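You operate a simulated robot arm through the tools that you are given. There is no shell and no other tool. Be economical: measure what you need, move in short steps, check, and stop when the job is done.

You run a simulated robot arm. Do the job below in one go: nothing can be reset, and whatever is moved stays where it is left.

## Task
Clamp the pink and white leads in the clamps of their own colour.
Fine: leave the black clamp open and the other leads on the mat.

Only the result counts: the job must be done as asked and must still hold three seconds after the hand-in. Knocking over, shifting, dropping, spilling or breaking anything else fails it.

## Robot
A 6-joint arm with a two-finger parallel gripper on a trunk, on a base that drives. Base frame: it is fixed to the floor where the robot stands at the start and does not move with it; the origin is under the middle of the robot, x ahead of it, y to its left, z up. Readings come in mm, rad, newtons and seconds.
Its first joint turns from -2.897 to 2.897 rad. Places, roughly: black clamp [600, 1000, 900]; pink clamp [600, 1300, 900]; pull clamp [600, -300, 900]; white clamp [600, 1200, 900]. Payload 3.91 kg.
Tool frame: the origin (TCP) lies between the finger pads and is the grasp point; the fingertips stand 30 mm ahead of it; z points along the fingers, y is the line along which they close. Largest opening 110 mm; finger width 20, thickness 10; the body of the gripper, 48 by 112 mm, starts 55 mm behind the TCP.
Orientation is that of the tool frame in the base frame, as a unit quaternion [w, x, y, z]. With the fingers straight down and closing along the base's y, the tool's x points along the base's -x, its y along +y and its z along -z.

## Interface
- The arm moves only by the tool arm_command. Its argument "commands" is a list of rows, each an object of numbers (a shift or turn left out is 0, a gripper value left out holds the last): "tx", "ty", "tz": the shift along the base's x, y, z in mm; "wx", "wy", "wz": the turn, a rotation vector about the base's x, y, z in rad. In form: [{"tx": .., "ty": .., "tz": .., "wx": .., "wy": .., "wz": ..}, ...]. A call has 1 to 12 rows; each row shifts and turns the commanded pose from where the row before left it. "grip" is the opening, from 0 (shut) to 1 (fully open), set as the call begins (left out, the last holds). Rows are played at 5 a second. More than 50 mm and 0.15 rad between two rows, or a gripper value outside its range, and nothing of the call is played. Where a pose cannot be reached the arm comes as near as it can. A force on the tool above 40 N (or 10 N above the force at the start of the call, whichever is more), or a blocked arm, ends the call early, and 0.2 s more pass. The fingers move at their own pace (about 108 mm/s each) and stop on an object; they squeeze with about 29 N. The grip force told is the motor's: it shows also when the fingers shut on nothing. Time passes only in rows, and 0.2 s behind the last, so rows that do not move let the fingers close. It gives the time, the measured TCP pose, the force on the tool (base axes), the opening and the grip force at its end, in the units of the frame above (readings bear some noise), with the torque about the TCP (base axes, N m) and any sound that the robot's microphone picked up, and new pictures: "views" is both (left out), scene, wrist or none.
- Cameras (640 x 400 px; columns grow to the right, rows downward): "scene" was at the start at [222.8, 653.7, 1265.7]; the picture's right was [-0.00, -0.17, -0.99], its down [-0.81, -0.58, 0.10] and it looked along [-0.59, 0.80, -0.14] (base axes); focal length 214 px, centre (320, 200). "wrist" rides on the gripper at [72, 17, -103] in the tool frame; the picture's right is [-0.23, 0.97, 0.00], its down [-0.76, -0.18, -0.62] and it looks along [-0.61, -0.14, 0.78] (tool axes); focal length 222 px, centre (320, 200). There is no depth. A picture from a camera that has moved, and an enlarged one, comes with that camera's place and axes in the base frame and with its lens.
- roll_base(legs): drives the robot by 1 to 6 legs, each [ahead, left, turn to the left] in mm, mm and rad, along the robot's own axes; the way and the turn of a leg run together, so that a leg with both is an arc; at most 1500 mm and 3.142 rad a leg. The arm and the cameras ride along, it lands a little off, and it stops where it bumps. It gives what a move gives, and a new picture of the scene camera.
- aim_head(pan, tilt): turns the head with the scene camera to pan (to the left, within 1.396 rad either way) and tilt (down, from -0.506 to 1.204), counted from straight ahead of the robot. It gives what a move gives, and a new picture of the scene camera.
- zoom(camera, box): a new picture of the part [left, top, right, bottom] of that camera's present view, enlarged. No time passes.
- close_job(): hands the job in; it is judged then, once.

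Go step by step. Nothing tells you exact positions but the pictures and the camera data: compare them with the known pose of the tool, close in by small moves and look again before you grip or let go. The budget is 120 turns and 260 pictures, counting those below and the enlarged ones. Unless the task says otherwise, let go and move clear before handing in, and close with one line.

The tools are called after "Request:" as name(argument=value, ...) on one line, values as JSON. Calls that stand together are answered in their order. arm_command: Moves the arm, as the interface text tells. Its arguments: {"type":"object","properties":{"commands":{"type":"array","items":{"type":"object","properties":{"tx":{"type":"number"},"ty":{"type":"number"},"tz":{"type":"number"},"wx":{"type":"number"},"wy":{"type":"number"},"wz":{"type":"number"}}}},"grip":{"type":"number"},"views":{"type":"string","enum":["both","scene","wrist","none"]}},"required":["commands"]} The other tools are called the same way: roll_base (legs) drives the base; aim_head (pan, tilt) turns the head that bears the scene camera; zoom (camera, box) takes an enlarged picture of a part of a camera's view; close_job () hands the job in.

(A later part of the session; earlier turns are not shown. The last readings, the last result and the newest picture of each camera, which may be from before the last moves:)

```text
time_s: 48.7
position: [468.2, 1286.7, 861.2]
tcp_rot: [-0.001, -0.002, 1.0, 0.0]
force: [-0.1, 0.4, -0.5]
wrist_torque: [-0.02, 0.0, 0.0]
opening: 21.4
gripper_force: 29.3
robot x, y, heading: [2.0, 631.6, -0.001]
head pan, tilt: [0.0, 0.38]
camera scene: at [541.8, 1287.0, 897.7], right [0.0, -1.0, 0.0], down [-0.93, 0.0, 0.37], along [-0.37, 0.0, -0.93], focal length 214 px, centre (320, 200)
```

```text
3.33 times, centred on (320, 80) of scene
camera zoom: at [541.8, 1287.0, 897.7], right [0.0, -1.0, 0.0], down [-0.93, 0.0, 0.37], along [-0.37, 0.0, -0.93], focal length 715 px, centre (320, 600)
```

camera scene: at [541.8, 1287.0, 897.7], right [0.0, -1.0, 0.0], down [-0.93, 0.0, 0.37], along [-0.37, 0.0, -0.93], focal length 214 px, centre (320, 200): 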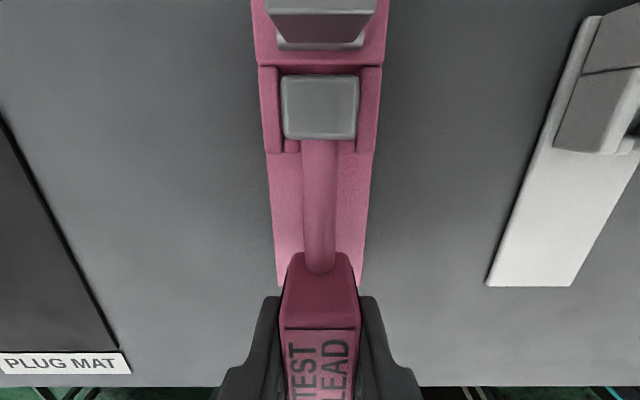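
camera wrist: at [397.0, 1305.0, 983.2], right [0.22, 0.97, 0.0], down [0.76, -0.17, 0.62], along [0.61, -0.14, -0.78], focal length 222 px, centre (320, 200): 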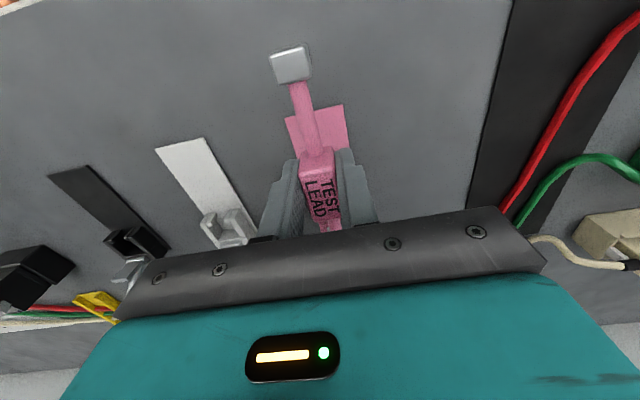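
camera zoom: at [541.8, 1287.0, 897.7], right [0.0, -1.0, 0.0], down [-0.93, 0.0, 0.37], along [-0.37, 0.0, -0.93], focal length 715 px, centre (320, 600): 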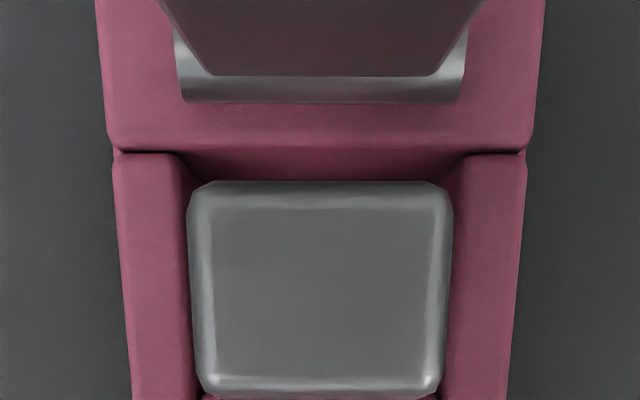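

Block is centred over the pocket. I'll go down gently until it rests.

Request:
arm_command(commands=[{"tx": 1, "tz": -8}, {"tz": -6}, {"tz": -3}], views="scene")

```text
time_s: 49.5
position: [466.8, 1287.0, 844.2]
tcp_rot: [0.0, -0.001, 1.0, -0.001]
force: [-0.6, -0.1, 0.1]
wrist_torque: [0.03, 0.01, 0.0]
opening: 21.3
gripper_force: 28.7
robot x, y, heading: [3.6, 629.2, -0.004]
head pan, tilt: [0.0, 0.38]
camera scene: at [542.5, 1286.0, 880.1], right [0.0, -1.0, 0.0], down [-0.93, 0.0, 0.37], along [-0.37, 0.0, -0.93], focal length 214 px, centre (320, 200)
```

scene: 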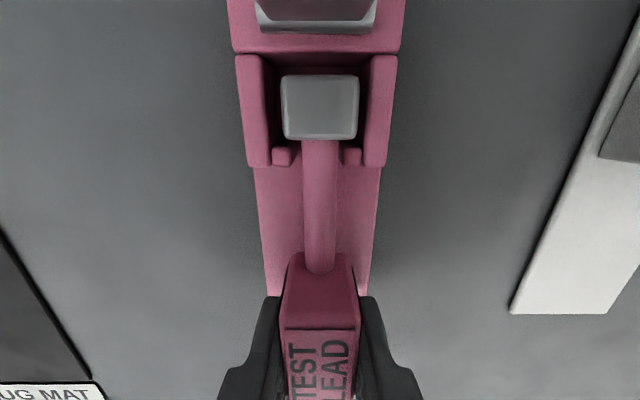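

Request:
arm_command(commands=[{"tz": -2}, {"tz": -1.5}, {}], views="none")

Request:
arm_command(commands=[{"tz": -1.5}, {}], views="none")

Request:
arm_command(commands=[{"tz": -1.5}, {}], views="scene")

```text
time_s: 50.3
position: [468.2, 1286.1, 841.4]
tcp_rot: [0.0, -0.002, 1.0, -0.002]
force: [0.0, -0.6, -1.0]
wrist_torque: [0.0, 0.03, 0.0]
opening: 21.1
gripper_force: 29.0
robot x, y, heading: [3.5, 627.9, -0.006]
head pan, tilt: [0.0, 0.38]
```

```text
time_s: 50.9
position: [467.1, 1286.7, 840.3]
tcp_rot: [0.001, -0.001, 1.0, 0.0]
force: [0.2, 0.9, -0.9]
wrist_torque: [0.01, 0.02, -0.03]
opening: 21.0
gripper_force: 29.1
robot x, y, heading: [2.8, 633.9, -0.005]
head pan, tilt: [0.0, 0.38]
```

```text
time_s: 51.5
position: [467.5, 1286.1, 838.4]
tcp_rot: [0.001, -0.001, 1.0, -0.001]
force: [0.4, 0.6, -1.4]
wrist_torque: [0.02, -0.01, -0.03]
opening: 21.0
gripper_force: 29.2
robot x, y, heading: [2.0, 628.3, -0.001]
head pan, tilt: [0.0, 0.38]
camera scene: at [542.2, 1286.1, 874.5], right [0.0, -1.0, 0.0], down [-0.93, 0.0, 0.37], along [-0.37, 0.0, -0.93], focal length 214 px, centre (320, 200)
```

scene: 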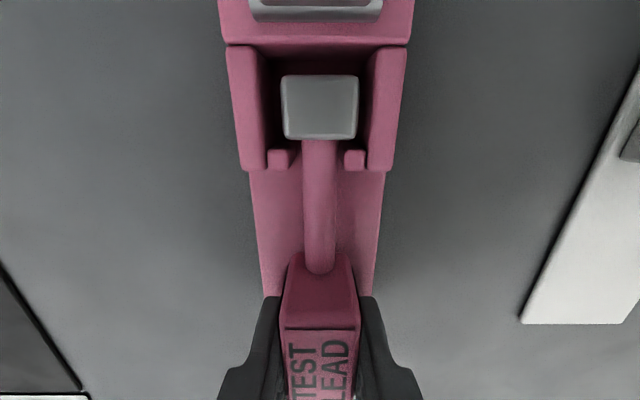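

Request:
arm_command(commands=[{"tz": -1.5}, {}], views="none")

Request:
arm_command(commands=[{"tz": -1.5}, {}], views="none")

Request:
arm_command(commands=[{"tz": -1.5}, {}], views="scene")

```text
time_s: 52.1
position: [467.2, 1286.2, 837.9]
tcp_rot: [0.0, -0.001, 1.0, -0.001]
force: [0.6, -0.8, 0.0]
wrist_torque: [-0.03, -0.04, 0.0]
opening: 21.3
gripper_force: 29.1
robot x, y, heading: [-0.2, 629.3, -0.009]
head pan, tilt: [0.0, 0.38]
```

```text
time_s: 52.7
position: [466.9, 1286.2, 834.3]
tcp_rot: [-0.001, -0.001, 1.0, -0.001]
force: [0.8, -0.9, -0.1]
wrist_torque: [0.02, -0.04, -0.02]
opening: 21.4
gripper_force: 29.7
robot x, y, heading: [0.1, 633.7, -0.004]
head pan, tilt: [0.0, 0.38]
```

```text
time_s: 53.3
position: [467.9, 1285.5, 833.1]
tcp_rot: [0.002, -0.001, 1.0, -0.001]
force: [0.1, -0.9, 9.3]
wrist_torque: [0.02, -0.09, 0.0]
opening: 21.2
gripper_force: 29.2
robot x, y, heading: [1.0, 631.4, -0.003]
head pan, tilt: [0.0, 0.38]
camera scene: at [542.3, 1286.5, 870.7], right [0.0, -1.0, 0.0], down [-0.93, 0.0, 0.37], along [-0.37, 0.0, -0.93], focal length 214 px, centre (320, 200)
```

scene: 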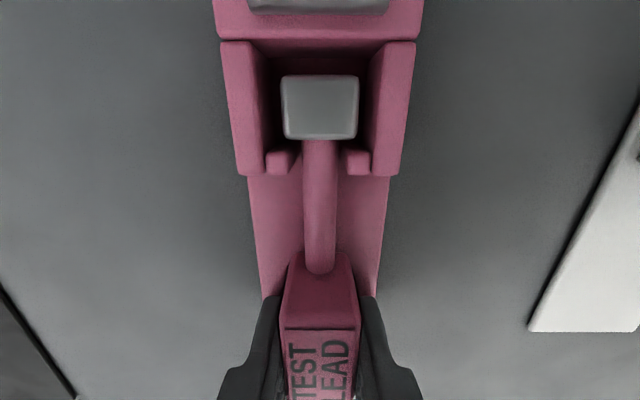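

Contact felt: the lead is resting. I'll release, and check that it stays put before going up.

Request:
arm_command(commands=[{"tz": 0.5}, {}, {}], grip=0.4, views="none")

Request:
arm_command(commands=[{"tz": 30}, {"tz": 40}, {"tz": 45}, {}], views="scene")

Request:
zoom(camera="scene", box=[240, 20, 400, 280])

```text
time_s: 54.1
position: [466.7, 1286.0, 833.1]
tcp_rot: [0.0, -0.002, 1.0, -0.001]
force: [0.8, 0.0, -0.2]
wrist_torque: [-0.03, -0.01, 0.0]
opening: 44.2
gripper_force: 0.0
robot x, y, heading: [3.0, 629.5, -0.005]
head pan, tilt: [0.0, 0.38]
```

```text
time_s: 55.1
position: [465.6, 1287.1, 950.5]
tcp_rot: [0.0, -0.001, 1.0, -0.001]
force: [0.8, 1.0, -0.1]
wrist_torque: [-0.01, -0.02, 0.01]
opening: 44.1
gripper_force: 0.1
robot x, y, heading: [-1.0, 629.8, -0.0]
head pan, tilt: [0.0, 0.38]
camera scene: at [540.7, 1287.3, 986.8], right [0.0, -1.0, 0.0], down [-0.93, 0.0, 0.37], along [-0.37, 0.0, -0.93], focal length 214 px, centre (320, 200)
```

scene: 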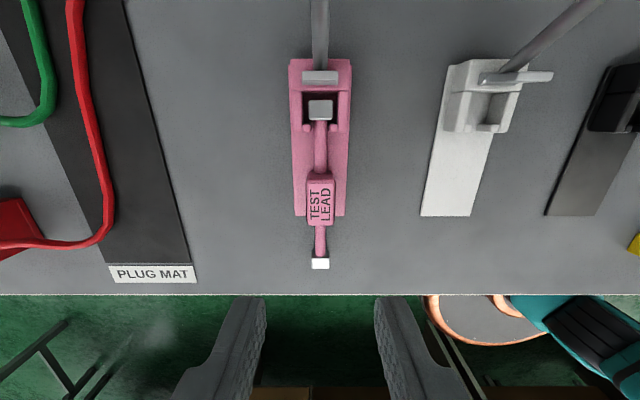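

```text
1.54 times, centred on (320, 150) of scene
camera zoom: at [540.7, 1287.3, 986.8], right [0.0, -1.0, 0.0], down [-0.93, 0.0, 0.37], along [-0.37, 0.0, -0.93], focal length 330 px, centre (320, 277)
```

zoom: 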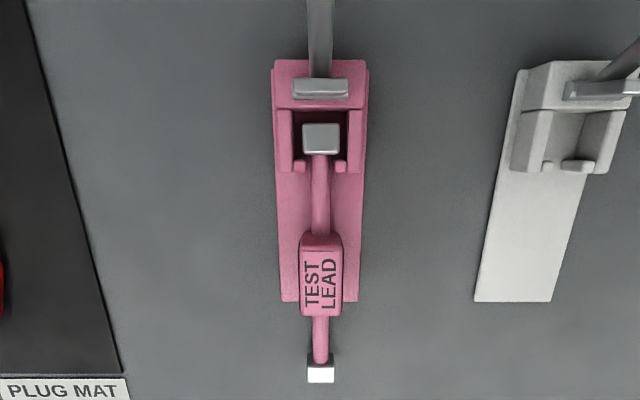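

Pink lead is seated in its pocket. Next I'll close the fingers, go over and behind the lever ball (≈602, 1287, 888) and pull it forward.

Request:
arm_command(commands=[{"tz": 40}, {"tx": 45}, {"tx": 45}, {"tx": 45}, {"tx": 43}], grip=0.0, views="none")

Request:
aim_head(pan=0, tilt=0.7)

Request:
arm_command(commands=[{}], views="wrist")

```text
time_s: 56.3
position: [642.6, 1286.0, 990.1]
tcp_rot: [0.001, -0.001, 1.0, -0.001]
force: [-0.5, -0.3, 1.4]
wrist_torque: [0.03, -0.09, -0.02]
opening: 0.1
gripper_force: 29.0
robot x, y, heading: [0.3, 625.4, -0.002]
head pan, tilt: [0.0, 0.38]
```

```text
time_s: 57.1
position: [642.3, 1285.5, 988.4]
tcp_rot: [0.0, -0.001, 1.0, 0.0]
force: [-0.9, 0.5, 0.0]
wrist_torque: [-0.02, 0.0, -0.01]
opening: 0.1
gripper_force: 29.1
robot x, y, heading: [-0.6, 630.3, -0.0]
head pan, tilt: [0.0, 0.7]
camera scene: at [689.2, 1286.1, 1032.7], right [0.0, -1.0, 0.0], down [-0.77, 0.0, 0.64], along [-0.64, 0.0, -0.77], focal length 214 px, centre (320, 200)
```

scene: 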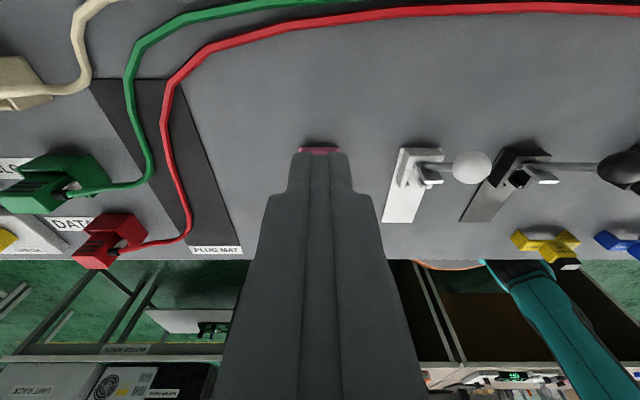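

```text
time_s: 57.5
position: [642.9, 1285.1, 988.1]
tcp_rot: [0.0, -0.001, 1.0, -0.001]
force: [0.3, -0.1, 0.4]
wrist_torque: [0.02, 0.03, 0.02]
opening: 0.0
gripper_force: 29.3
robot x, y, heading: [3.2, 628.4, 0.001]
head pan, tilt: [0.0, 0.7]
camera wrist: at [569.6, 1302.9, 1092.1], right [0.22, 0.97, 0.0], down [0.76, -0.17, 0.62], along [0.61, -0.14, -0.78], focal length 222 px, centre (320, 200)
```

wrist: 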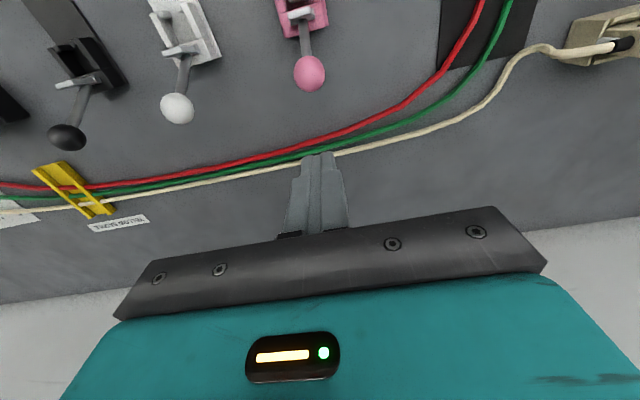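

Request:
arm_command(commands=[{"ty": 2, "tz": -40}, {"tz": -43}, {}], views="both")

```text
time_s: 58.3
position: [643.6, 1288.6, 906.2]
tcp_rot: [0.001, -0.001, 1.0, -0.001]
force: [0.6, 0.5, -0.2]
wrist_torque: [0.01, -0.01, -0.01]
opening: 0.0
gripper_force: 28.8
robot x, y, heading: [3.6, 630.3, -0.002]
head pan, tilt: [0.0, 0.7]
camera scene: at [690.4, 1288.2, 948.9], right [0.0, -1.0, 0.0], down [-0.77, 0.0, 0.64], along [-0.64, 0.0, -0.77], focal length 214 px, centre (320, 200)
camera wrist: at [570.6, 1305.0, 1008.3], right [0.22, 0.97, 0.0], down [0.76, -0.17, 0.62], along [0.61, -0.14, -0.78], focal length 222 px, centre (320, 200)
```

scene: 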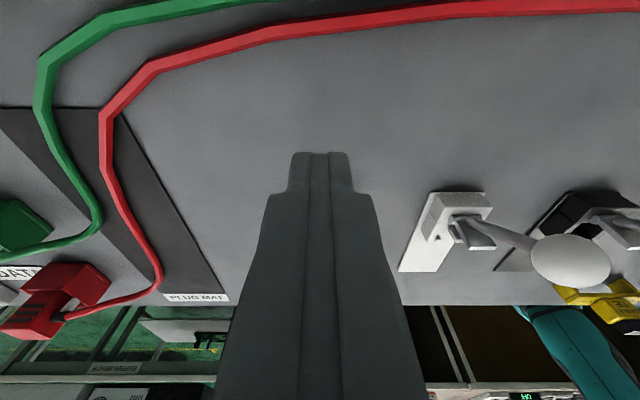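
wrist: 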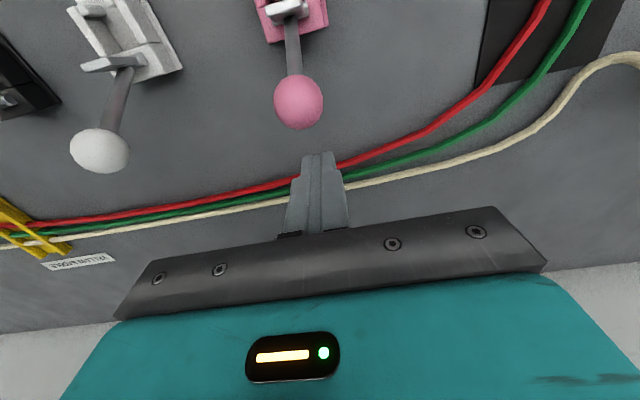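

Ball is at (599, 1287). Now I'll push it forward.

Request:
arm_command(commands=[{"tx": -15, "ty": -1.5}, {"tx": -12}, {"tx": -12}, {"tx": -12}, {"tx": -12}], views="wrist")

```text
time_s: 59.5
position: [582.2, 1287.1, 905.4]
tcp_rot: [0.0, -0.001, 1.0, -0.002]
force: [-0.4, 0.4, 0.1]
wrist_torque: [-0.01, -0.02, -0.01]
opening: 0.0
gripper_force: 29.2
robot x, y, heading: [0.7, 631.5, -0.005]
head pan, tilt: [0.0, 0.7]
camera wrist: at [508.7, 1303.7, 1009.2], right [0.22, 0.97, 0.0], down [0.76, -0.17, 0.62], along [0.61, -0.14, -0.78], focal length 222 px, centre (320, 200)
```

wrist: 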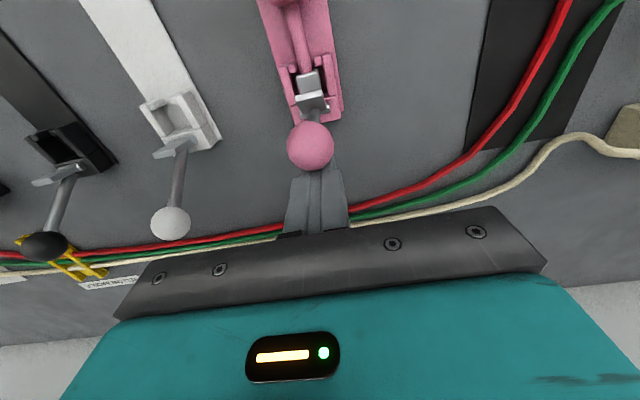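

Request:
arm_command(commands=[{"tx": -12}, {"tx": -12}, {"tx": -12}], views="wrist")

```text
time_s: 60.3
position: [546.5, 1286.2, 905.5]
tcp_rot: [0.001, -0.001, 1.0, -0.001]
force: [1.3, 0.3, -0.4]
wrist_torque: [-0.01, -0.01, -0.02]
opening: 0.0
gripper_force: 29.1
robot x, y, heading: [-0.2, 629.7, -0.003]
head pan, tilt: [0.0, 0.7]
camera wrist: at [472.7, 1303.5, 1009.4], right [0.22, 0.97, 0.0], down [0.76, -0.17, 0.62], along [0.61, -0.14, -0.78], focal length 222 px, centre (320, 200)
```

wrist: 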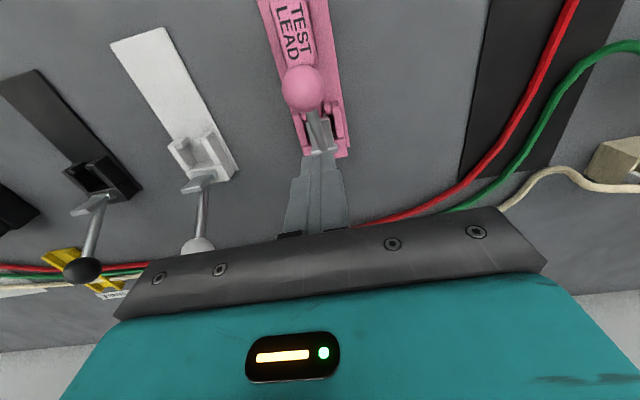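

Request:
zoom(camera="wrist", box=[250, 50, 370, 170])

Request:
arm_command(commands=[{"tz": 45}, {"tz": 45}], views="scene")

```text
3.33 times, centred on (310, 110) of wrist
camera zoom: at [472.7, 1303.5, 1009.4], right [0.22, 0.97, 0.0], down [0.76, -0.17, 0.62], along [0.61, -0.14, -0.78], focal length 740 px, centre (353, 500)
```

zoom: 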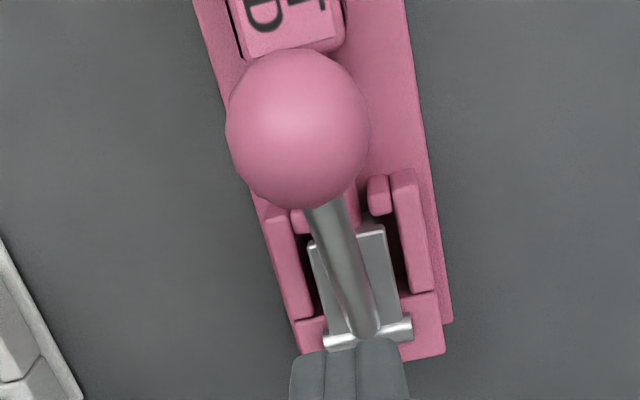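

```text
time_s: 60.9
position: [545.6, 1287.2, 995.8]
tcp_rot: [0.0, -0.002, 1.0, -0.002]
force: [0.0, -0.1, -0.6]
wrist_torque: [-0.01, 0.05, 0.0]
opening: 0.0
gripper_force: 28.7
robot x, y, heading: [-1.2, 630.6, -0.003]
head pan, tilt: [0.0, 0.7]
camera scene: at [591.5, 1287.3, 1040.5], right [0.0, -1.0, 0.0], down [-0.76, 0.0, 0.64], along [-0.64, 0.0, -0.76], focal length 214 px, centre (320, 200)
```

scene: 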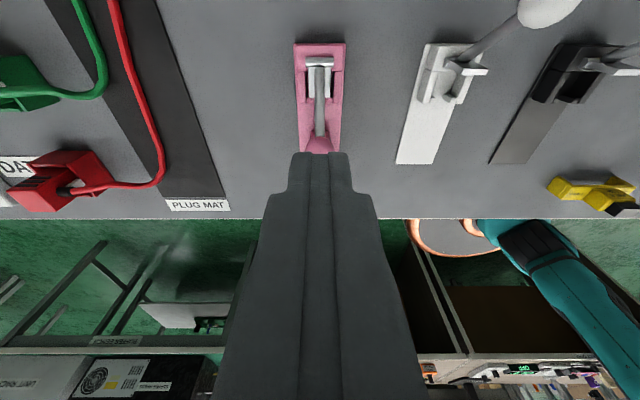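

The pad lies over the block. I'll press down on the ball to make sure that the clamp is fully shut.

Request:
arm_command(commands=[{"tx": -43}, {"tz": -40}, {"tz": -35}], views="wrist")

Request:
arm_command(commands=[{"tz": -6}, {"tz": -5}, {"tz": -4}, {"tz": -4}], views="wrist")

```text
time_s: 61.7
position: [501.2, 1286.3, 922.7]
tcp_rot: [0.001, -0.001, 1.0, 0.0]
force: [0.7, 0.3, 0.4]
wrist_torque: [0.06, 0.0, -0.01]
opening: 0.0
gripper_force: 29.3
robot x, y, heading: [2.0, 633.3, -0.004]
head pan, tilt: [0.0, 0.7]
camera wrist: at [428.0, 1303.8, 1026.0], right [0.22, 0.97, 0.0], down [0.76, -0.17, 0.62], along [0.61, -0.14, -0.78], focal length 222 px, centre (320, 200)
```

wrist: 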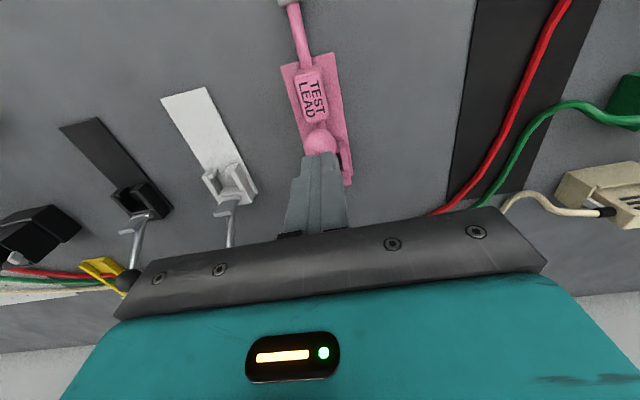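

```text
time_s: 62.7
position: [502.3, 1286.6, 908.6]
tcp_rot: [0.002, -0.002, 1.0, 0.003]
force: [-0.3, -3.9, 15.4]
wrist_torque: [-0.15, 0.05, -0.08]
opening: 0.0
gripper_force: 28.9
robot x, y, heading: [4.9, 629.5, -0.005]
head pan, tilt: [0.0, 0.7]
stopped in row 4: the force on the tool passed its limit at 46 N (the readings are from after the stop); the commanded pose is now the measured one
camera wrist: at [427.7, 1302.8, 1012.4], right [0.22, 0.97, 0.01], down [0.76, -0.18, 0.63], along [0.61, -0.14, -0.78], focal length 222 px, centre (320, 200)
```

wrist: 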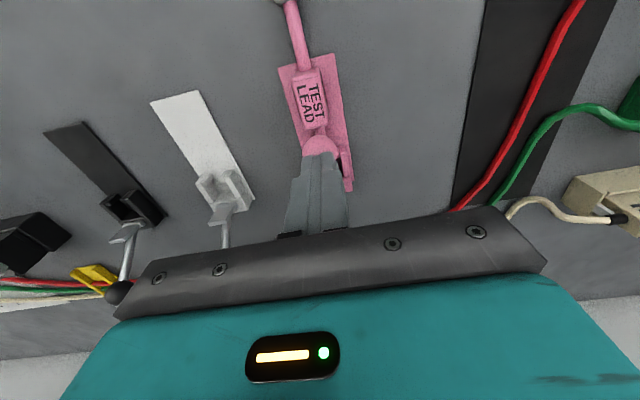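

The lever is at its stop. I'll go up and check the pink clamp, then fetch the white lead.

Request:
arm_command(commands=[{"tz": 30}, {"tz": 45}, {"tx": -40}, {"tx": -30}], grip=0.46, views="none")

Request:
aim_head(pan=0, tilt=0.3)

Request:
zoom(camera="scene", box=[240, 50, 400, 290])

```text
time_s: 63.7
position: [430.8, 1286.2, 981.5]
tcp_rot: [0.002, -0.001, 1.0, 0.001]
force: [0.8, -0.1, 0.2]
wrist_torque: [0.02, 0.0, -0.02]
opening: 50.6
gripper_force: 0.0
robot x, y, heading: [2.9, 629.0, -0.003]
head pan, tilt: [0.0, 0.7]
```

```text
time_s: 64.5
position: [430.2, 1287.3, 981.9]
tcp_rot: [0.001, -0.002, 1.0, 0.002]
force: [0.1, 0.9, -0.1]
wrist_torque: [0.0, 0.03, -0.02]
opening: 50.6
gripper_force: 0.0
robot x, y, heading: [4.7, 627.3, -0.003]
head pan, tilt: [0.0, 0.3]
camera scene: at [512.6, 1287.7, 1018.1], right [0.0, -1.0, 0.0], down [-0.96, 0.0, 0.29], along [-0.29, 0.0, -0.96], focal length 214 px, centre (320, 200)
```

scene: 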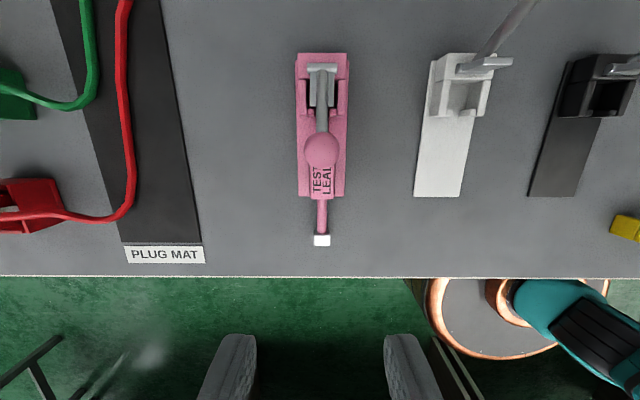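

```text
1.67 times, centred on (320, 170) of scene
camera zoom: at [512.6, 1287.7, 1018.1], right [0.0, -1.0, 0.0], down [-0.96, 0.0, 0.29], along [-0.29, 0.0, -0.96], focal length 358 px, centre (320, 250)
```

zoom: 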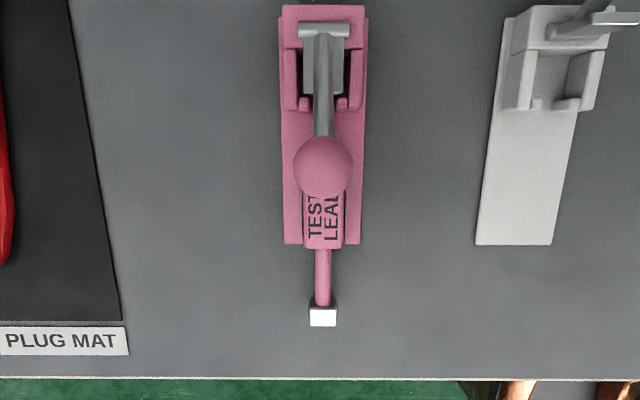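

Pink is clamped. Now to the white lead.

Request:
arm_command(commands=[{"ty": -49}, {"ty": -49}, {"ty": -49}, {"ty": -49}, {"ty": -49}, {"ty": -49}, {"ty": -49}, {"ty": -49}, {"ty": -49}, {"ty": -49}, {"ty": -49}, {"ty": -49}], views="none")

Request:
arm_command(commands=[{"ty": -49}, {"ty": -49}, {"ty": -49}, {"ty": -49}, {"ty": -49}, {"ty": -49}, {"ty": -49}, {"ty": -49}, {"ty": -49}, {"ty": -49}, {"ty": -49}, {"ty": -49}], views="none")

Request:
arm_command(commands=[{"tx": 42, "ty": -26}, {}], views="scene")

```text
time_s: 67.1
position: [433.4, 697.6, 982.0]
tcp_rot: [0.002, -0.002, 1.0, 0.002]
force: [0.5, -0.3, 0.7]
wrist_torque: [0.0, 0.05, 0.0]
opening: 50.3
gripper_force: 0.1
robot x, y, heading: [0.3, 633.9, -0.005]
head pan, tilt: [0.0, 0.3]
```

```text
time_s: 69.7
position: [432.0, 110.9, 983.7]
tcp_rot: [0.002, -0.002, 1.0, 0.0]
force: [0.0, 0.7, 0.8]
wrist_torque: [-0.06, -0.04, 0.04]
opening: 50.7
gripper_force: 0.1
robot x, y, heading: [-1.3, 628.8, -0.009]
head pan, tilt: [0.0, 0.3]
```

```text
time_s: 70.3
position: [474.8, 84.3, 983.4]
tcp_rot: [0.002, -0.002, 1.0, 0.001]
force: [-0.7, -0.5, 0.2]
wrist_torque: [0.0, -0.02, -0.02]
opening: 50.5
gripper_force: 0.0
robot x, y, heading: [-0.9, 631.3, -0.004]
head pan, tilt: [0.0, 0.3]
camera scene: at [557.1, 84.1, 1018.9], right [0.0, -1.0, 0.0], down [-0.96, 0.0, 0.29], along [-0.29, 0.0, -0.96], focal length 214 px, centre (320, 200)
```

scene: 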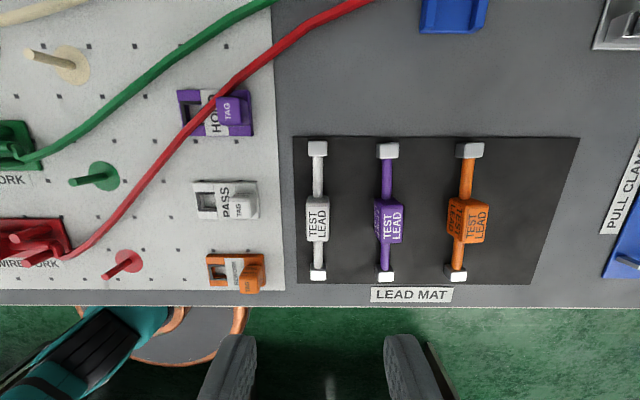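

Request:
arm_command(commands=[{"ty": 2.5, "tz": -45}, {"tz": -45}, {"tz": -45}, {}], views="scene")

```text
time_s: 71.3
position: [475.1, 86.6, 846.3]
tcp_rot: [0.001, -0.002, 1.0, 0.001]
force: [0.1, 0.1, 0.1]
wrist_torque: [0.01, -0.01, 0.01]
opening: 50.6
gripper_force: 0.0
robot x, y, heading: [0.5, 631.0, 0.0]
head pan, tilt: [0.0, 0.3]
camera scene: at [557.7, 86.6, 882.4], right [0.0, -1.0, 0.0], down [-0.96, 0.0, 0.29], along [-0.29, 0.0, -0.96], focal length 214 px, centre (320, 200)
```

scene: 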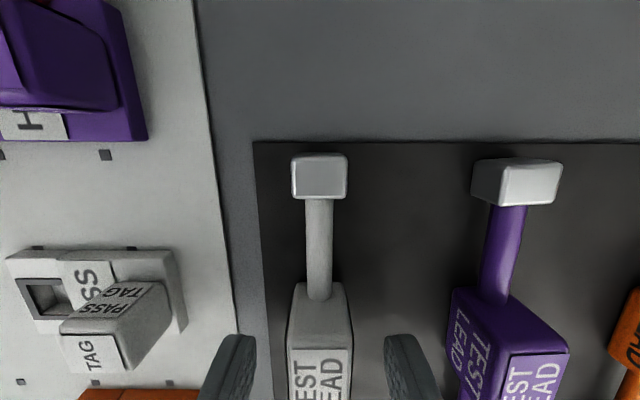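

Request:
arm_command(commands=[{"tx": -4, "ty": 0.5, "tz": -6}, {"tz": -7}, {}], views="none")

Request:
arm_command(commands=[{}, {}, {}], grip=0.0, views="none")

Request:
arm_command(commands=[{"tz": 40}, {"tz": 45}, {"tz": 45}, {"tz": 45}], views="scene")

```text
time_s: 72.1
position: [471.4, 88.3, 834.7]
tcp_rot: [0.002, -0.002, 1.0, 0.002]
force: [-0.2, 0.1, 0.9]
wrist_torque: [-0.01, 0.03, -0.04]
opening: 50.4
gripper_force: 0.0
robot x, y, heading: [-2.4, 634.2, -0.003]
head pan, tilt: [0.0, 0.3]
```

```text
time_s: 72.9
position: [471.3, 88.0, 834.5]
tcp_rot: [0.002, -0.002, 1.0, 0.002]
force: [0.5, 0.5, 1.0]
wrist_torque: [0.0, -0.03, 0.03]
opening: 21.2
gripper_force: 28.4
robot x, y, heading: [3.1, 630.5, -0.004]
head pan, tilt: [0.0, 0.3]
```

```text
time_s: 73.9
position: [471.2, 89.3, 1011.1]
tcp_rot: [0.002, -0.001, 1.0, 0.002]
force: [-0.1, -0.6, -1.0]
wrist_torque: [0.05, 0.02, -0.02]
opening: 21.4
gripper_force: 29.2
robot x, y, heading: [0.7, 633.1, -0.001]
head pan, tilt: [0.0, 0.3]
camera scene: at [553.8, 89.1, 1047.2], right [0.0, -1.0, 0.0], down [-0.96, 0.0, 0.29], along [-0.29, 0.0, -0.96], focal length 214 px, centre (320, 200)
```

scene: 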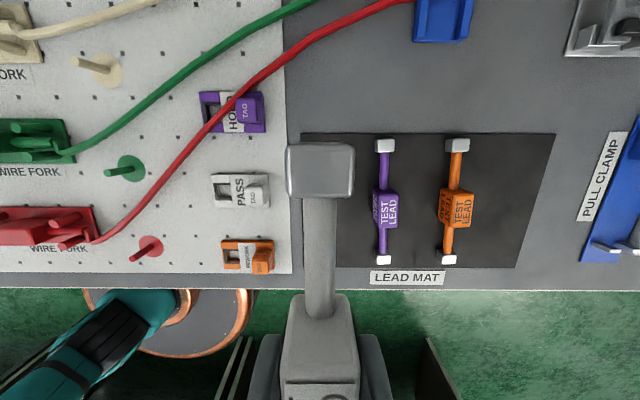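

Request:
arm_command(commands=[{"ty": 49}, {"ty": 49}, {"ty": 49}, {"ty": 49}, {"ty": 49}, {"ty": 49}, {"ty": 49}, {"ty": 49}, {"ty": 49}, {"ty": 49}, {"ty": 49}, {"ty": 49}], views="none")

Request:
arm_command(commands=[{"ty": 49}, {"ty": 49}, {"ty": 49}, {"ty": 49}, {"ty": 49}, {"ty": 49}, {"ty": 49}, {"ty": 49}, {"ty": 49}, {"ty": 49, "tx": -8}, {"tx": -33, "tz": -30}, {"tx": -25, "tz": -40}], views="none")

Request:
aim_head(pan=0, tilt=0.15)

Request:
zoom(camera="scene", box=[240, 20, 400, 280])

```text
time_s: 76.5
position: [469.1, 679.9, 1008.8]
tcp_rot: [0.002, -0.002, 1.0, 0.002]
force: [-1.3, 0.0, -0.3]
wrist_torque: [-0.02, -0.01, 0.02]
opening: 21.0
gripper_force: 29.1
robot x, y, heading: [3.1, 631.4, -0.003]
head pan, tilt: [0.0, 0.3]
```

```text
time_s: 79.1
position: [402.5, 1165.8, 937.2]
tcp_rot: [0.002, -0.002, 1.0, 0.002]
force: [-0.3, 0.3, -0.3]
wrist_torque: [0.03, -0.01, -0.01]
opening: 21.1
gripper_force: 29.0
robot x, y, heading: [-1.6, 631.7, -0.005]
head pan, tilt: [0.0, 0.3]
```

```text
time_s: 79.8
position: [403.9, 1164.4, 939.0]
tcp_rot: [0.002, -0.001, 1.0, 0.001]
force: [-1.1, -0.3, 0.1]
wrist_torque: [0.0, 0.01, -0.01]
opening: 21.4
gripper_force: 29.1
robot x, y, heading: [4.1, 630.7, -0.005]
head pan, tilt: [0.0, 0.15]
camera scene: at [500.2, 1164.8, 975.2], right [0.0, -1.0, 0.0], down [-0.99, 0.0, 0.15], along [-0.15, 0.0, -0.99], focal length 214 px, centre (320, 200)
```

scene: 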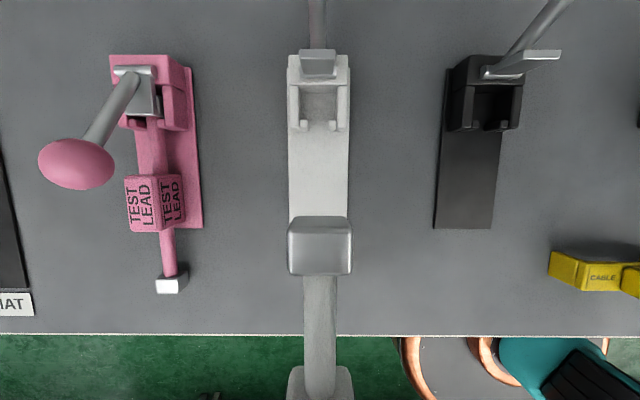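

```text
1.54 times, centred on (320, 150) of scene
camera zoom: at [500.2, 1164.8, 975.2], right [0.0, -1.0, 0.0], down [-0.99, 0.0, 0.15], along [-0.15, 0.0, -0.99], focal length 330 px, centre (320, 277)
```

zoom: 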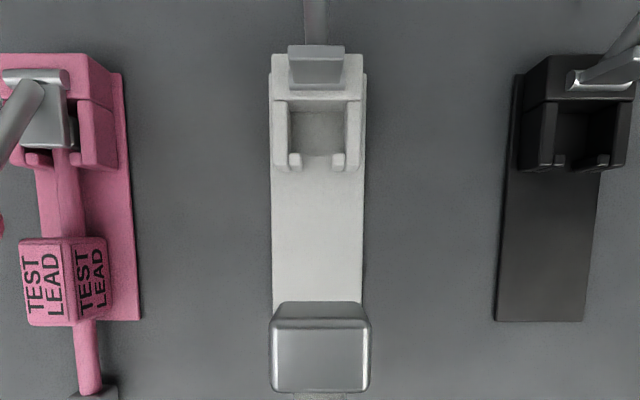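

Request:
aim_head(pan=0, tilt=0.38)

Request:
arm_command(commands=[{"tx": 32, "ty": 1.4}, {"tx": 32}, {"tz": -35}, {"tz": -25}, {"tz": -14}, {}], views="scene")

Request:
zoom(camera="scene", box=[240, 20, 400, 140])

```text
time_s: 80.6
position: [404.5, 1165.1, 938.7]
tcp_rot: [0.002, -0.001, 1.0, 0.002]
force: [-0.6, 0.1, -0.3]
wrist_torque: [-0.03, 0.03, 0.01]
opening: 21.2
gripper_force: 28.9
robot x, y, heading: [1.7, 628.2, -0.006]
head pan, tilt: [0.0, 0.38]
camera scene: at [478.9, 1164.7, 975.1], right [0.0, -1.0, 0.0], down [-0.93, 0.0, 0.37], along [-0.37, 0.0, -0.93], focal length 214 px, centre (320, 200)
```

scene: 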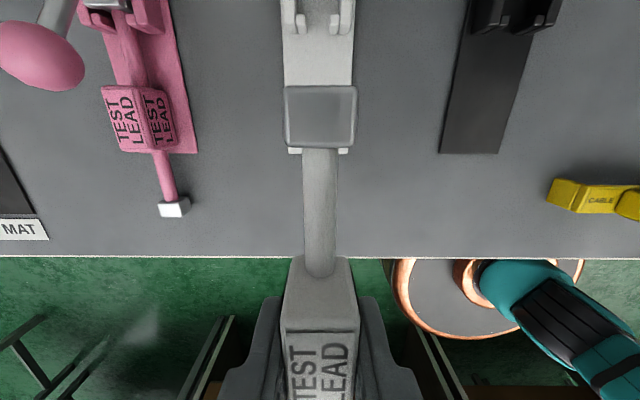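

```text
time_s: 82.0
position: [466.7, 1166.1, 864.1]
tcp_rot: [0.002, -0.002, 1.0, 0.002]
force: [0.0, -0.9, -0.3]
wrist_torque: [-0.01, -0.02, 0.02]
opening: 21.0
gripper_force: 29.0
robot x, y, heading: [-1.1, 628.3, -0.009]
head pan, tilt: [0.0, 0.38]
camera scene: at [542.8, 1166.2, 900.8], right [0.0, -1.0, 0.0], down [-0.93, 0.0, 0.37], along [-0.37, 0.0, -0.93], focal length 214 px, centre (320, 200)
```

scene: 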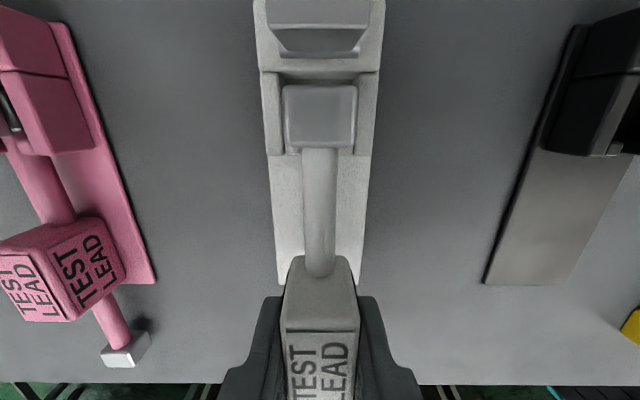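

```text
3.33 times, centred on (320, 80) of scene
camera zoom: at [542.8, 1166.2, 900.8], right [0.0, -1.0, 0.0], down [-0.93, 0.0, 0.37], along [-0.37, 0.0, -0.93], focal length 715 px, centre (320, 600)
```

zoom: 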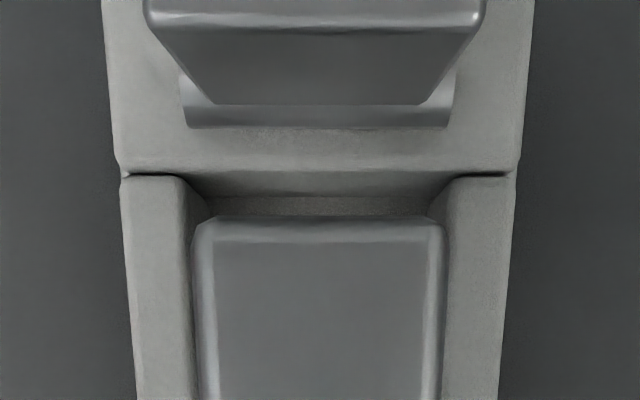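

Request:
arm_command(commands=[{"tx": 3}, {"tz": -8}, {"tz": -8}, {"tz": -5}, {}], views="scene")

Request:
zoom(camera="scene", box=[220, 20, 420, 190])

```text
time_s: 83.2
position: [471.9, 1167.2, 844.6]
tcp_rot: [0.001, -0.002, 1.0, 0.001]
force: [-0.5, -0.8, -1.0]
wrist_torque: [-0.03, 0.0, 0.01]
opening: 21.4
gripper_force: 28.4
robot x, y, heading: [1.7, 633.8, -0.003]
head pan, tilt: [0.0, 0.38]
camera scene: at [545.8, 1167.4, 880.3], right [0.0, -1.0, 0.0], down [-0.93, 0.0, 0.37], along [-0.37, 0.0, -0.93], focal length 214 px, centre (320, 200)
```

scene: 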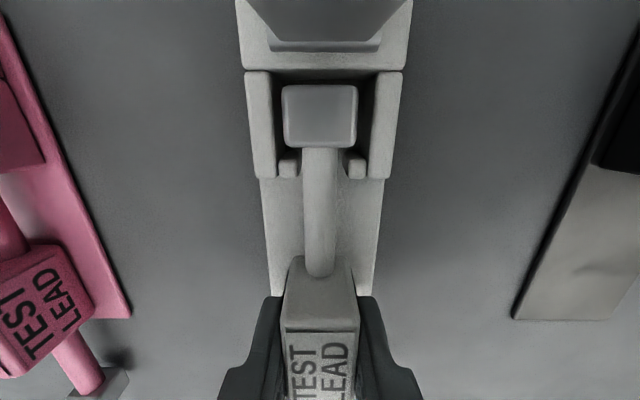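

```text
2.35 times, centred on (320, 105) of scene
camera zoom: at [545.8, 1167.4, 880.3], right [0.0, -1.0, 0.0], down [-0.93, 0.0, 0.37], along [-0.37, 0.0, -0.93], focal length 505 px, centre (320, 424)
```

zoom: 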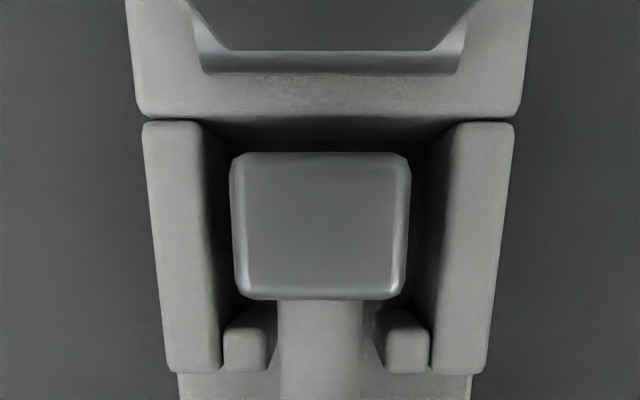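

Request:
arm_command(commands=[{"tz": -4}, {"tz": -4}, {}], views="none")

Request:
arm_command(commands=[{"tz": -1.5}, {}], views="none")

Request:
arm_command(commands=[{"tz": -1.5}, {}], views="scene")

```text
time_s: 84.0
position: [470.7, 1168.5, 836.4]
tcp_rot: [0.002, -0.002, 1.0, 0.001]
force: [0.3, -0.7, -0.9]
wrist_torque: [0.02, 0.03, 0.0]
opening: 21.3
gripper_force: 29.4
robot x, y, heading: [0.4, 627.3, -0.001]
head pan, tilt: [0.0, 0.38]
```

```text
time_s: 84.6
position: [471.5, 1169.5, 834.6]
tcp_rot: [0.002, -0.001, 1.0, 0.002]
force: [-0.4, 0.5, 2.5]
wrist_torque: [-0.02, -0.13, -0.01]
opening: 21.1
gripper_force: 29.0
robot x, y, heading: [-0.1, 628.8, -0.001]
head pan, tilt: [0.0, 0.38]
```

```text
time_s: 85.2
position: [471.2, 1167.1, 834.7]
tcp_rot: [0.002, -0.001, 1.0, 0.002]
force: [3.7, 3.8, 23.1]
wrist_torque: [0.06, -0.4, 0.03]
opening: 21.3
gripper_force: 29.0
robot x, y, heading: [-1.7, 633.4, -0.001]
head pan, tilt: [0.0, 0.38]
camera scene: at [545.6, 1168.1, 871.5], right [0.0, -1.0, -0.01], down [-0.93, -0.01, 0.37], along [-0.37, 0.0, -0.93], focal length 214 px, centre (320, 200)
```

scene: 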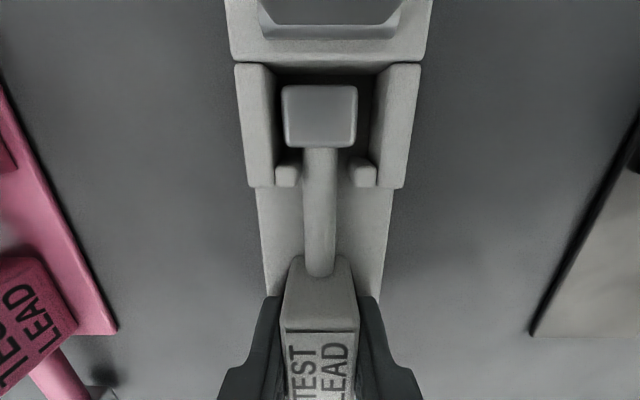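

Request:
arm_command(commands=[{"tz": 1}, {}], views="none")

Request:
arm_command(commands=[{}, {}], grip=0.4, views="none")

Request:
arm_command(commands=[{"tz": 30}, {"tz": 40}, {"tz": 45}, {"tz": 40}], views="scene")

Request:
zoom(camera="scene", box=[240, 20, 400, 280])

```text
time_s: 85.8
position: [469.9, 1167.3, 835.0]
tcp_rot: [0.002, -0.002, 1.0, 0.002]
force: [2.2, 5.0, 17.8]
wrist_torque: [0.09, -0.35, 0.12]
opening: 21.2
gripper_force: 28.9
robot x, y, heading: [2.9, 631.4, -0.004]
head pan, tilt: [0.0, 0.38]
```

```text
time_s: 86.4
position: [470.9, 1167.6, 832.5]
tcp_rot: [0.002, -0.002, 1.0, 0.001]
force: [1.1, 0.0, 0.1]
wrist_torque: [0.02, 0.0, -0.01]
opening: 43.7
gripper_force: 0.0
robot x, y, heading: [0.5, 634.0, -0.005]
head pan, tilt: [0.0, 0.38]
```

```text
time_s: 87.4
position: [471.6, 1168.7, 989.8]
tcp_rot: [0.002, -0.001, 1.0, 0.002]
force: [1.0, 1.0, -0.9]
wrist_torque: [-0.04, -0.01, 0.0]
opening: 44.2
gripper_force: 0.1
robot x, y, heading: [1.1, 627.7, -0.008]
head pan, tilt: [0.0, 0.38]
camera scene: at [546.0, 1168.1, 1026.3], right [0.0, -1.0, 0.0], down [-0.93, 0.0, 0.37], along [-0.37, 0.0, -0.93], focal length 214 px, centre (320, 200)
```

scene: 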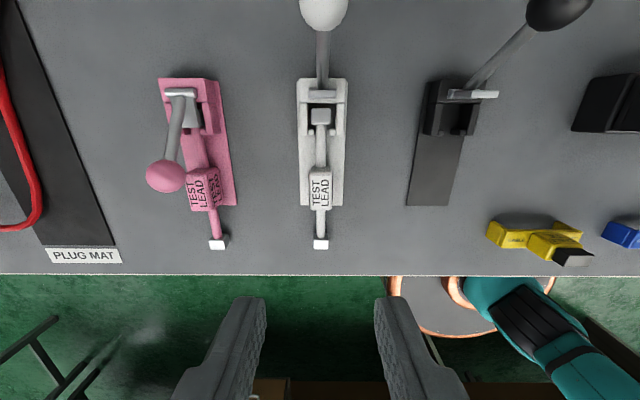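

```text
1.54 times, centred on (320, 150) of scene
camera zoom: at [546.0, 1168.1, 1026.3], right [0.0, -1.0, 0.0], down [-0.93, 0.0, 0.37], along [-0.37, 0.0, -0.93], focal length 330 px, centre (320, 277)
```

zoom: 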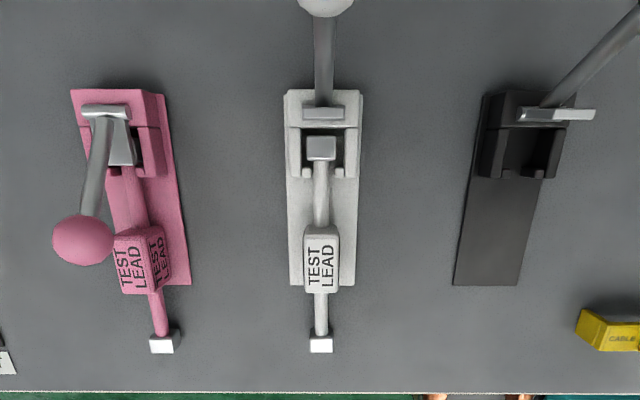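

White lead is seated. Now its lever, in the same way.

Request:
arm_command(commands=[{"tx": 43}, {"tx": 43}, {"tx": 43}, {"tx": 43, "ty": -1.5}, {"tz": -40}, {"tz": -43}, {}], grip=0.0, views="wrist")

```text
time_s: 89.0
position: [642.5, 1165.6, 906.5]
tcp_rot: [0.002, -0.002, 1.0, 0.002]
force: [0.7, 0.5, 0.4]
wrist_torque: [0.03, 0.02, -0.04]
opening: 0.1
gripper_force: 29.1
robot x, y, heading: [-0.5, 631.9, -0.001]
head pan, tilt: [0.0, 0.38]
camera wrist: at [568.6, 1181.6, 1010.3], right [0.22, 0.97, 0.0], down [0.76, -0.18, 0.63], along [0.61, -0.14, -0.78], focal length 222 px, centre (320, 200)
```

wrist: 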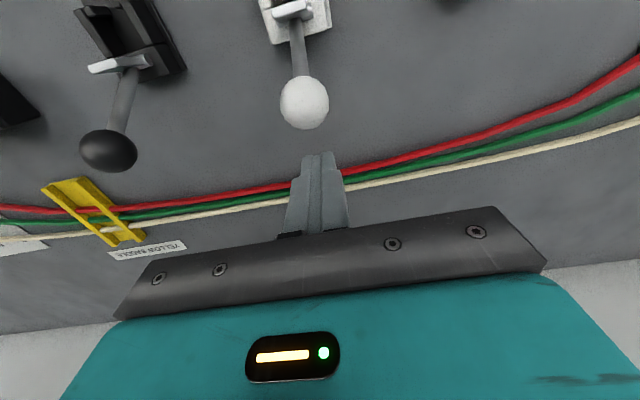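

Request:
arm_command(commands=[{"tx": -15, "ty": 1.2}, {"tx": -12}, {"tx": -12}, {"tx": -12}, {"tx": -12}, {"tx": -12}, {"tx": -12}, {"tx": -11}], views="wrist")

```text
time_s: 90.8
position: [546.1, 1167.6, 904.9]
tcp_rot: [0.002, -0.002, 1.0, 0.002]
force: [-0.4, 0.4, -0.4]
wrist_torque: [-0.02, 0.02, -0.01]
opening: 0.0
gripper_force: 29.3
robot x, y, heading: [-1.3, 629.3, -0.005]
head pan, tilt: [0.0, 0.38]
camera wrist: at [471.8, 1183.2, 1009.0], right [0.22, 0.97, 0.0], down [0.76, -0.18, 0.63], along [0.61, -0.14, -0.78], focal length 222 px, centre (320, 200)
```

wrist: 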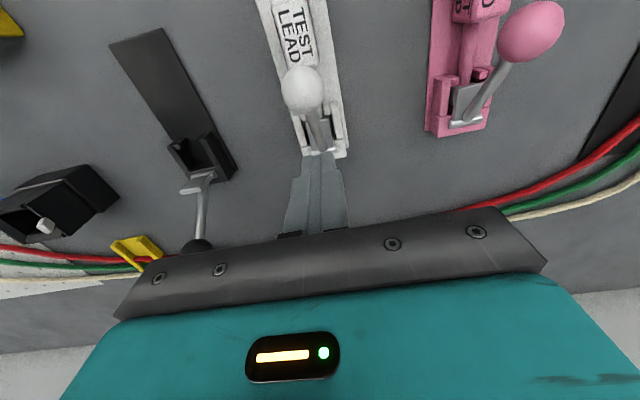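

Same result as with pink. I'll press down on the ball the same way, then go clear and check both.

Request:
arm_command(commands=[{"tz": 45}, {"tz": 40}, {"tx": -43}, {"tz": -40}, {"tz": -27}], views="none")

Request:
arm_command(commands=[{"tz": -5}, {"tz": -4}, {"tz": -3}, {"tz": -3}, {"tz": -2}], views="none")

Request:
arm_command(commands=[{"tz": 30}, {"tz": 45}, {"tx": -40}, {"tx": -35, "tz": 20}], views="scene")

Request:
zoom(camera="scene", box=[140, 0, 460, 220])

```text
time_s: 92.0
position: [502.1, 1168.1, 924.6]
tcp_rot: [0.002, -0.002, 1.0, 0.001]
force: [-0.2, -0.3, 0.7]
wrist_torque: [0.02, 0.03, -0.01]
opening: 0.1
gripper_force: 29.1
robot x, y, heading: [4.1, 632.4, -0.005]
head pan, tilt: [0.0, 0.38]
```

```text
time_s: 93.2
position: [501.2, 1168.2, 908.2]
tcp_rot: [0.002, -0.002, 1.0, 0.002]
force: [1.9, 2.3, 20.8]
wrist_torque: [0.07, -0.01, -0.02]
opening: 0.0
gripper_force: 28.9
robot x, y, heading: [-2.2, 628.5, -0.001]
head pan, tilt: [0.0, 0.38]
```

```text
time_s: 94.2
position: [427.7, 1166.8, 1001.1]
tcp_rot: [0.001, -0.002, 1.0, 0.002]
force: [0.7, 0.1, -0.9]
wrist_torque: [-0.01, 0.03, 0.0]
opening: 0.1
gripper_force: 29.1
robot x, y, heading: [3.3, 628.8, -0.004]
head pan, tilt: [0.0, 0.38]
camera scene: at [502.7, 1166.4, 1037.1], right [0.0, -1.0, 0.0], down [-0.93, 0.0, 0.37], along [-0.37, 0.0, -0.93], focal length 214 px, centre (320, 200)
```

scene: 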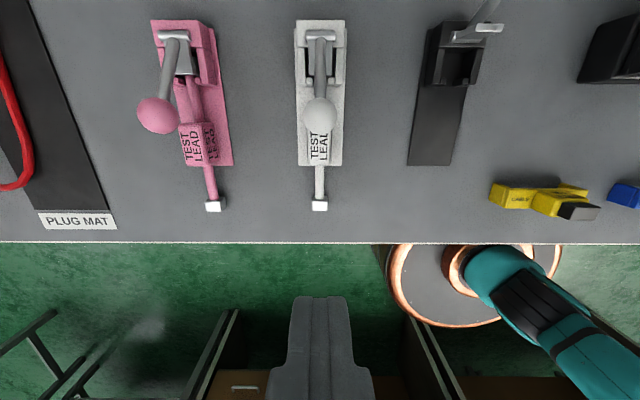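

```text
1.82 times, centred on (300, 110) of scene
camera zoom: at [502.7, 1166.4, 1037.1], right [0.0, -1.0, 0.0], down [-0.93, 0.0, 0.37], along [-0.37, 0.0, -0.93], focal length 390 px, centre (356, 364)
```

zoom: 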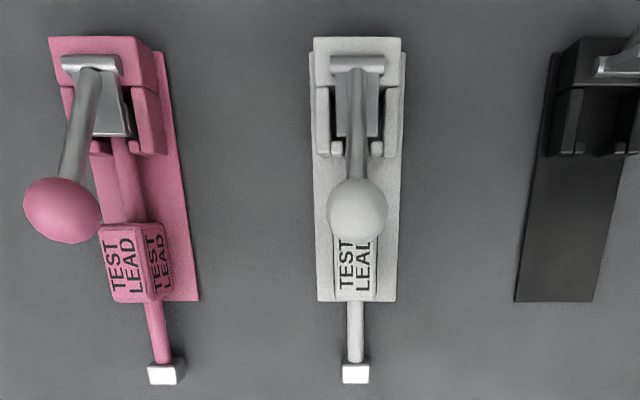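

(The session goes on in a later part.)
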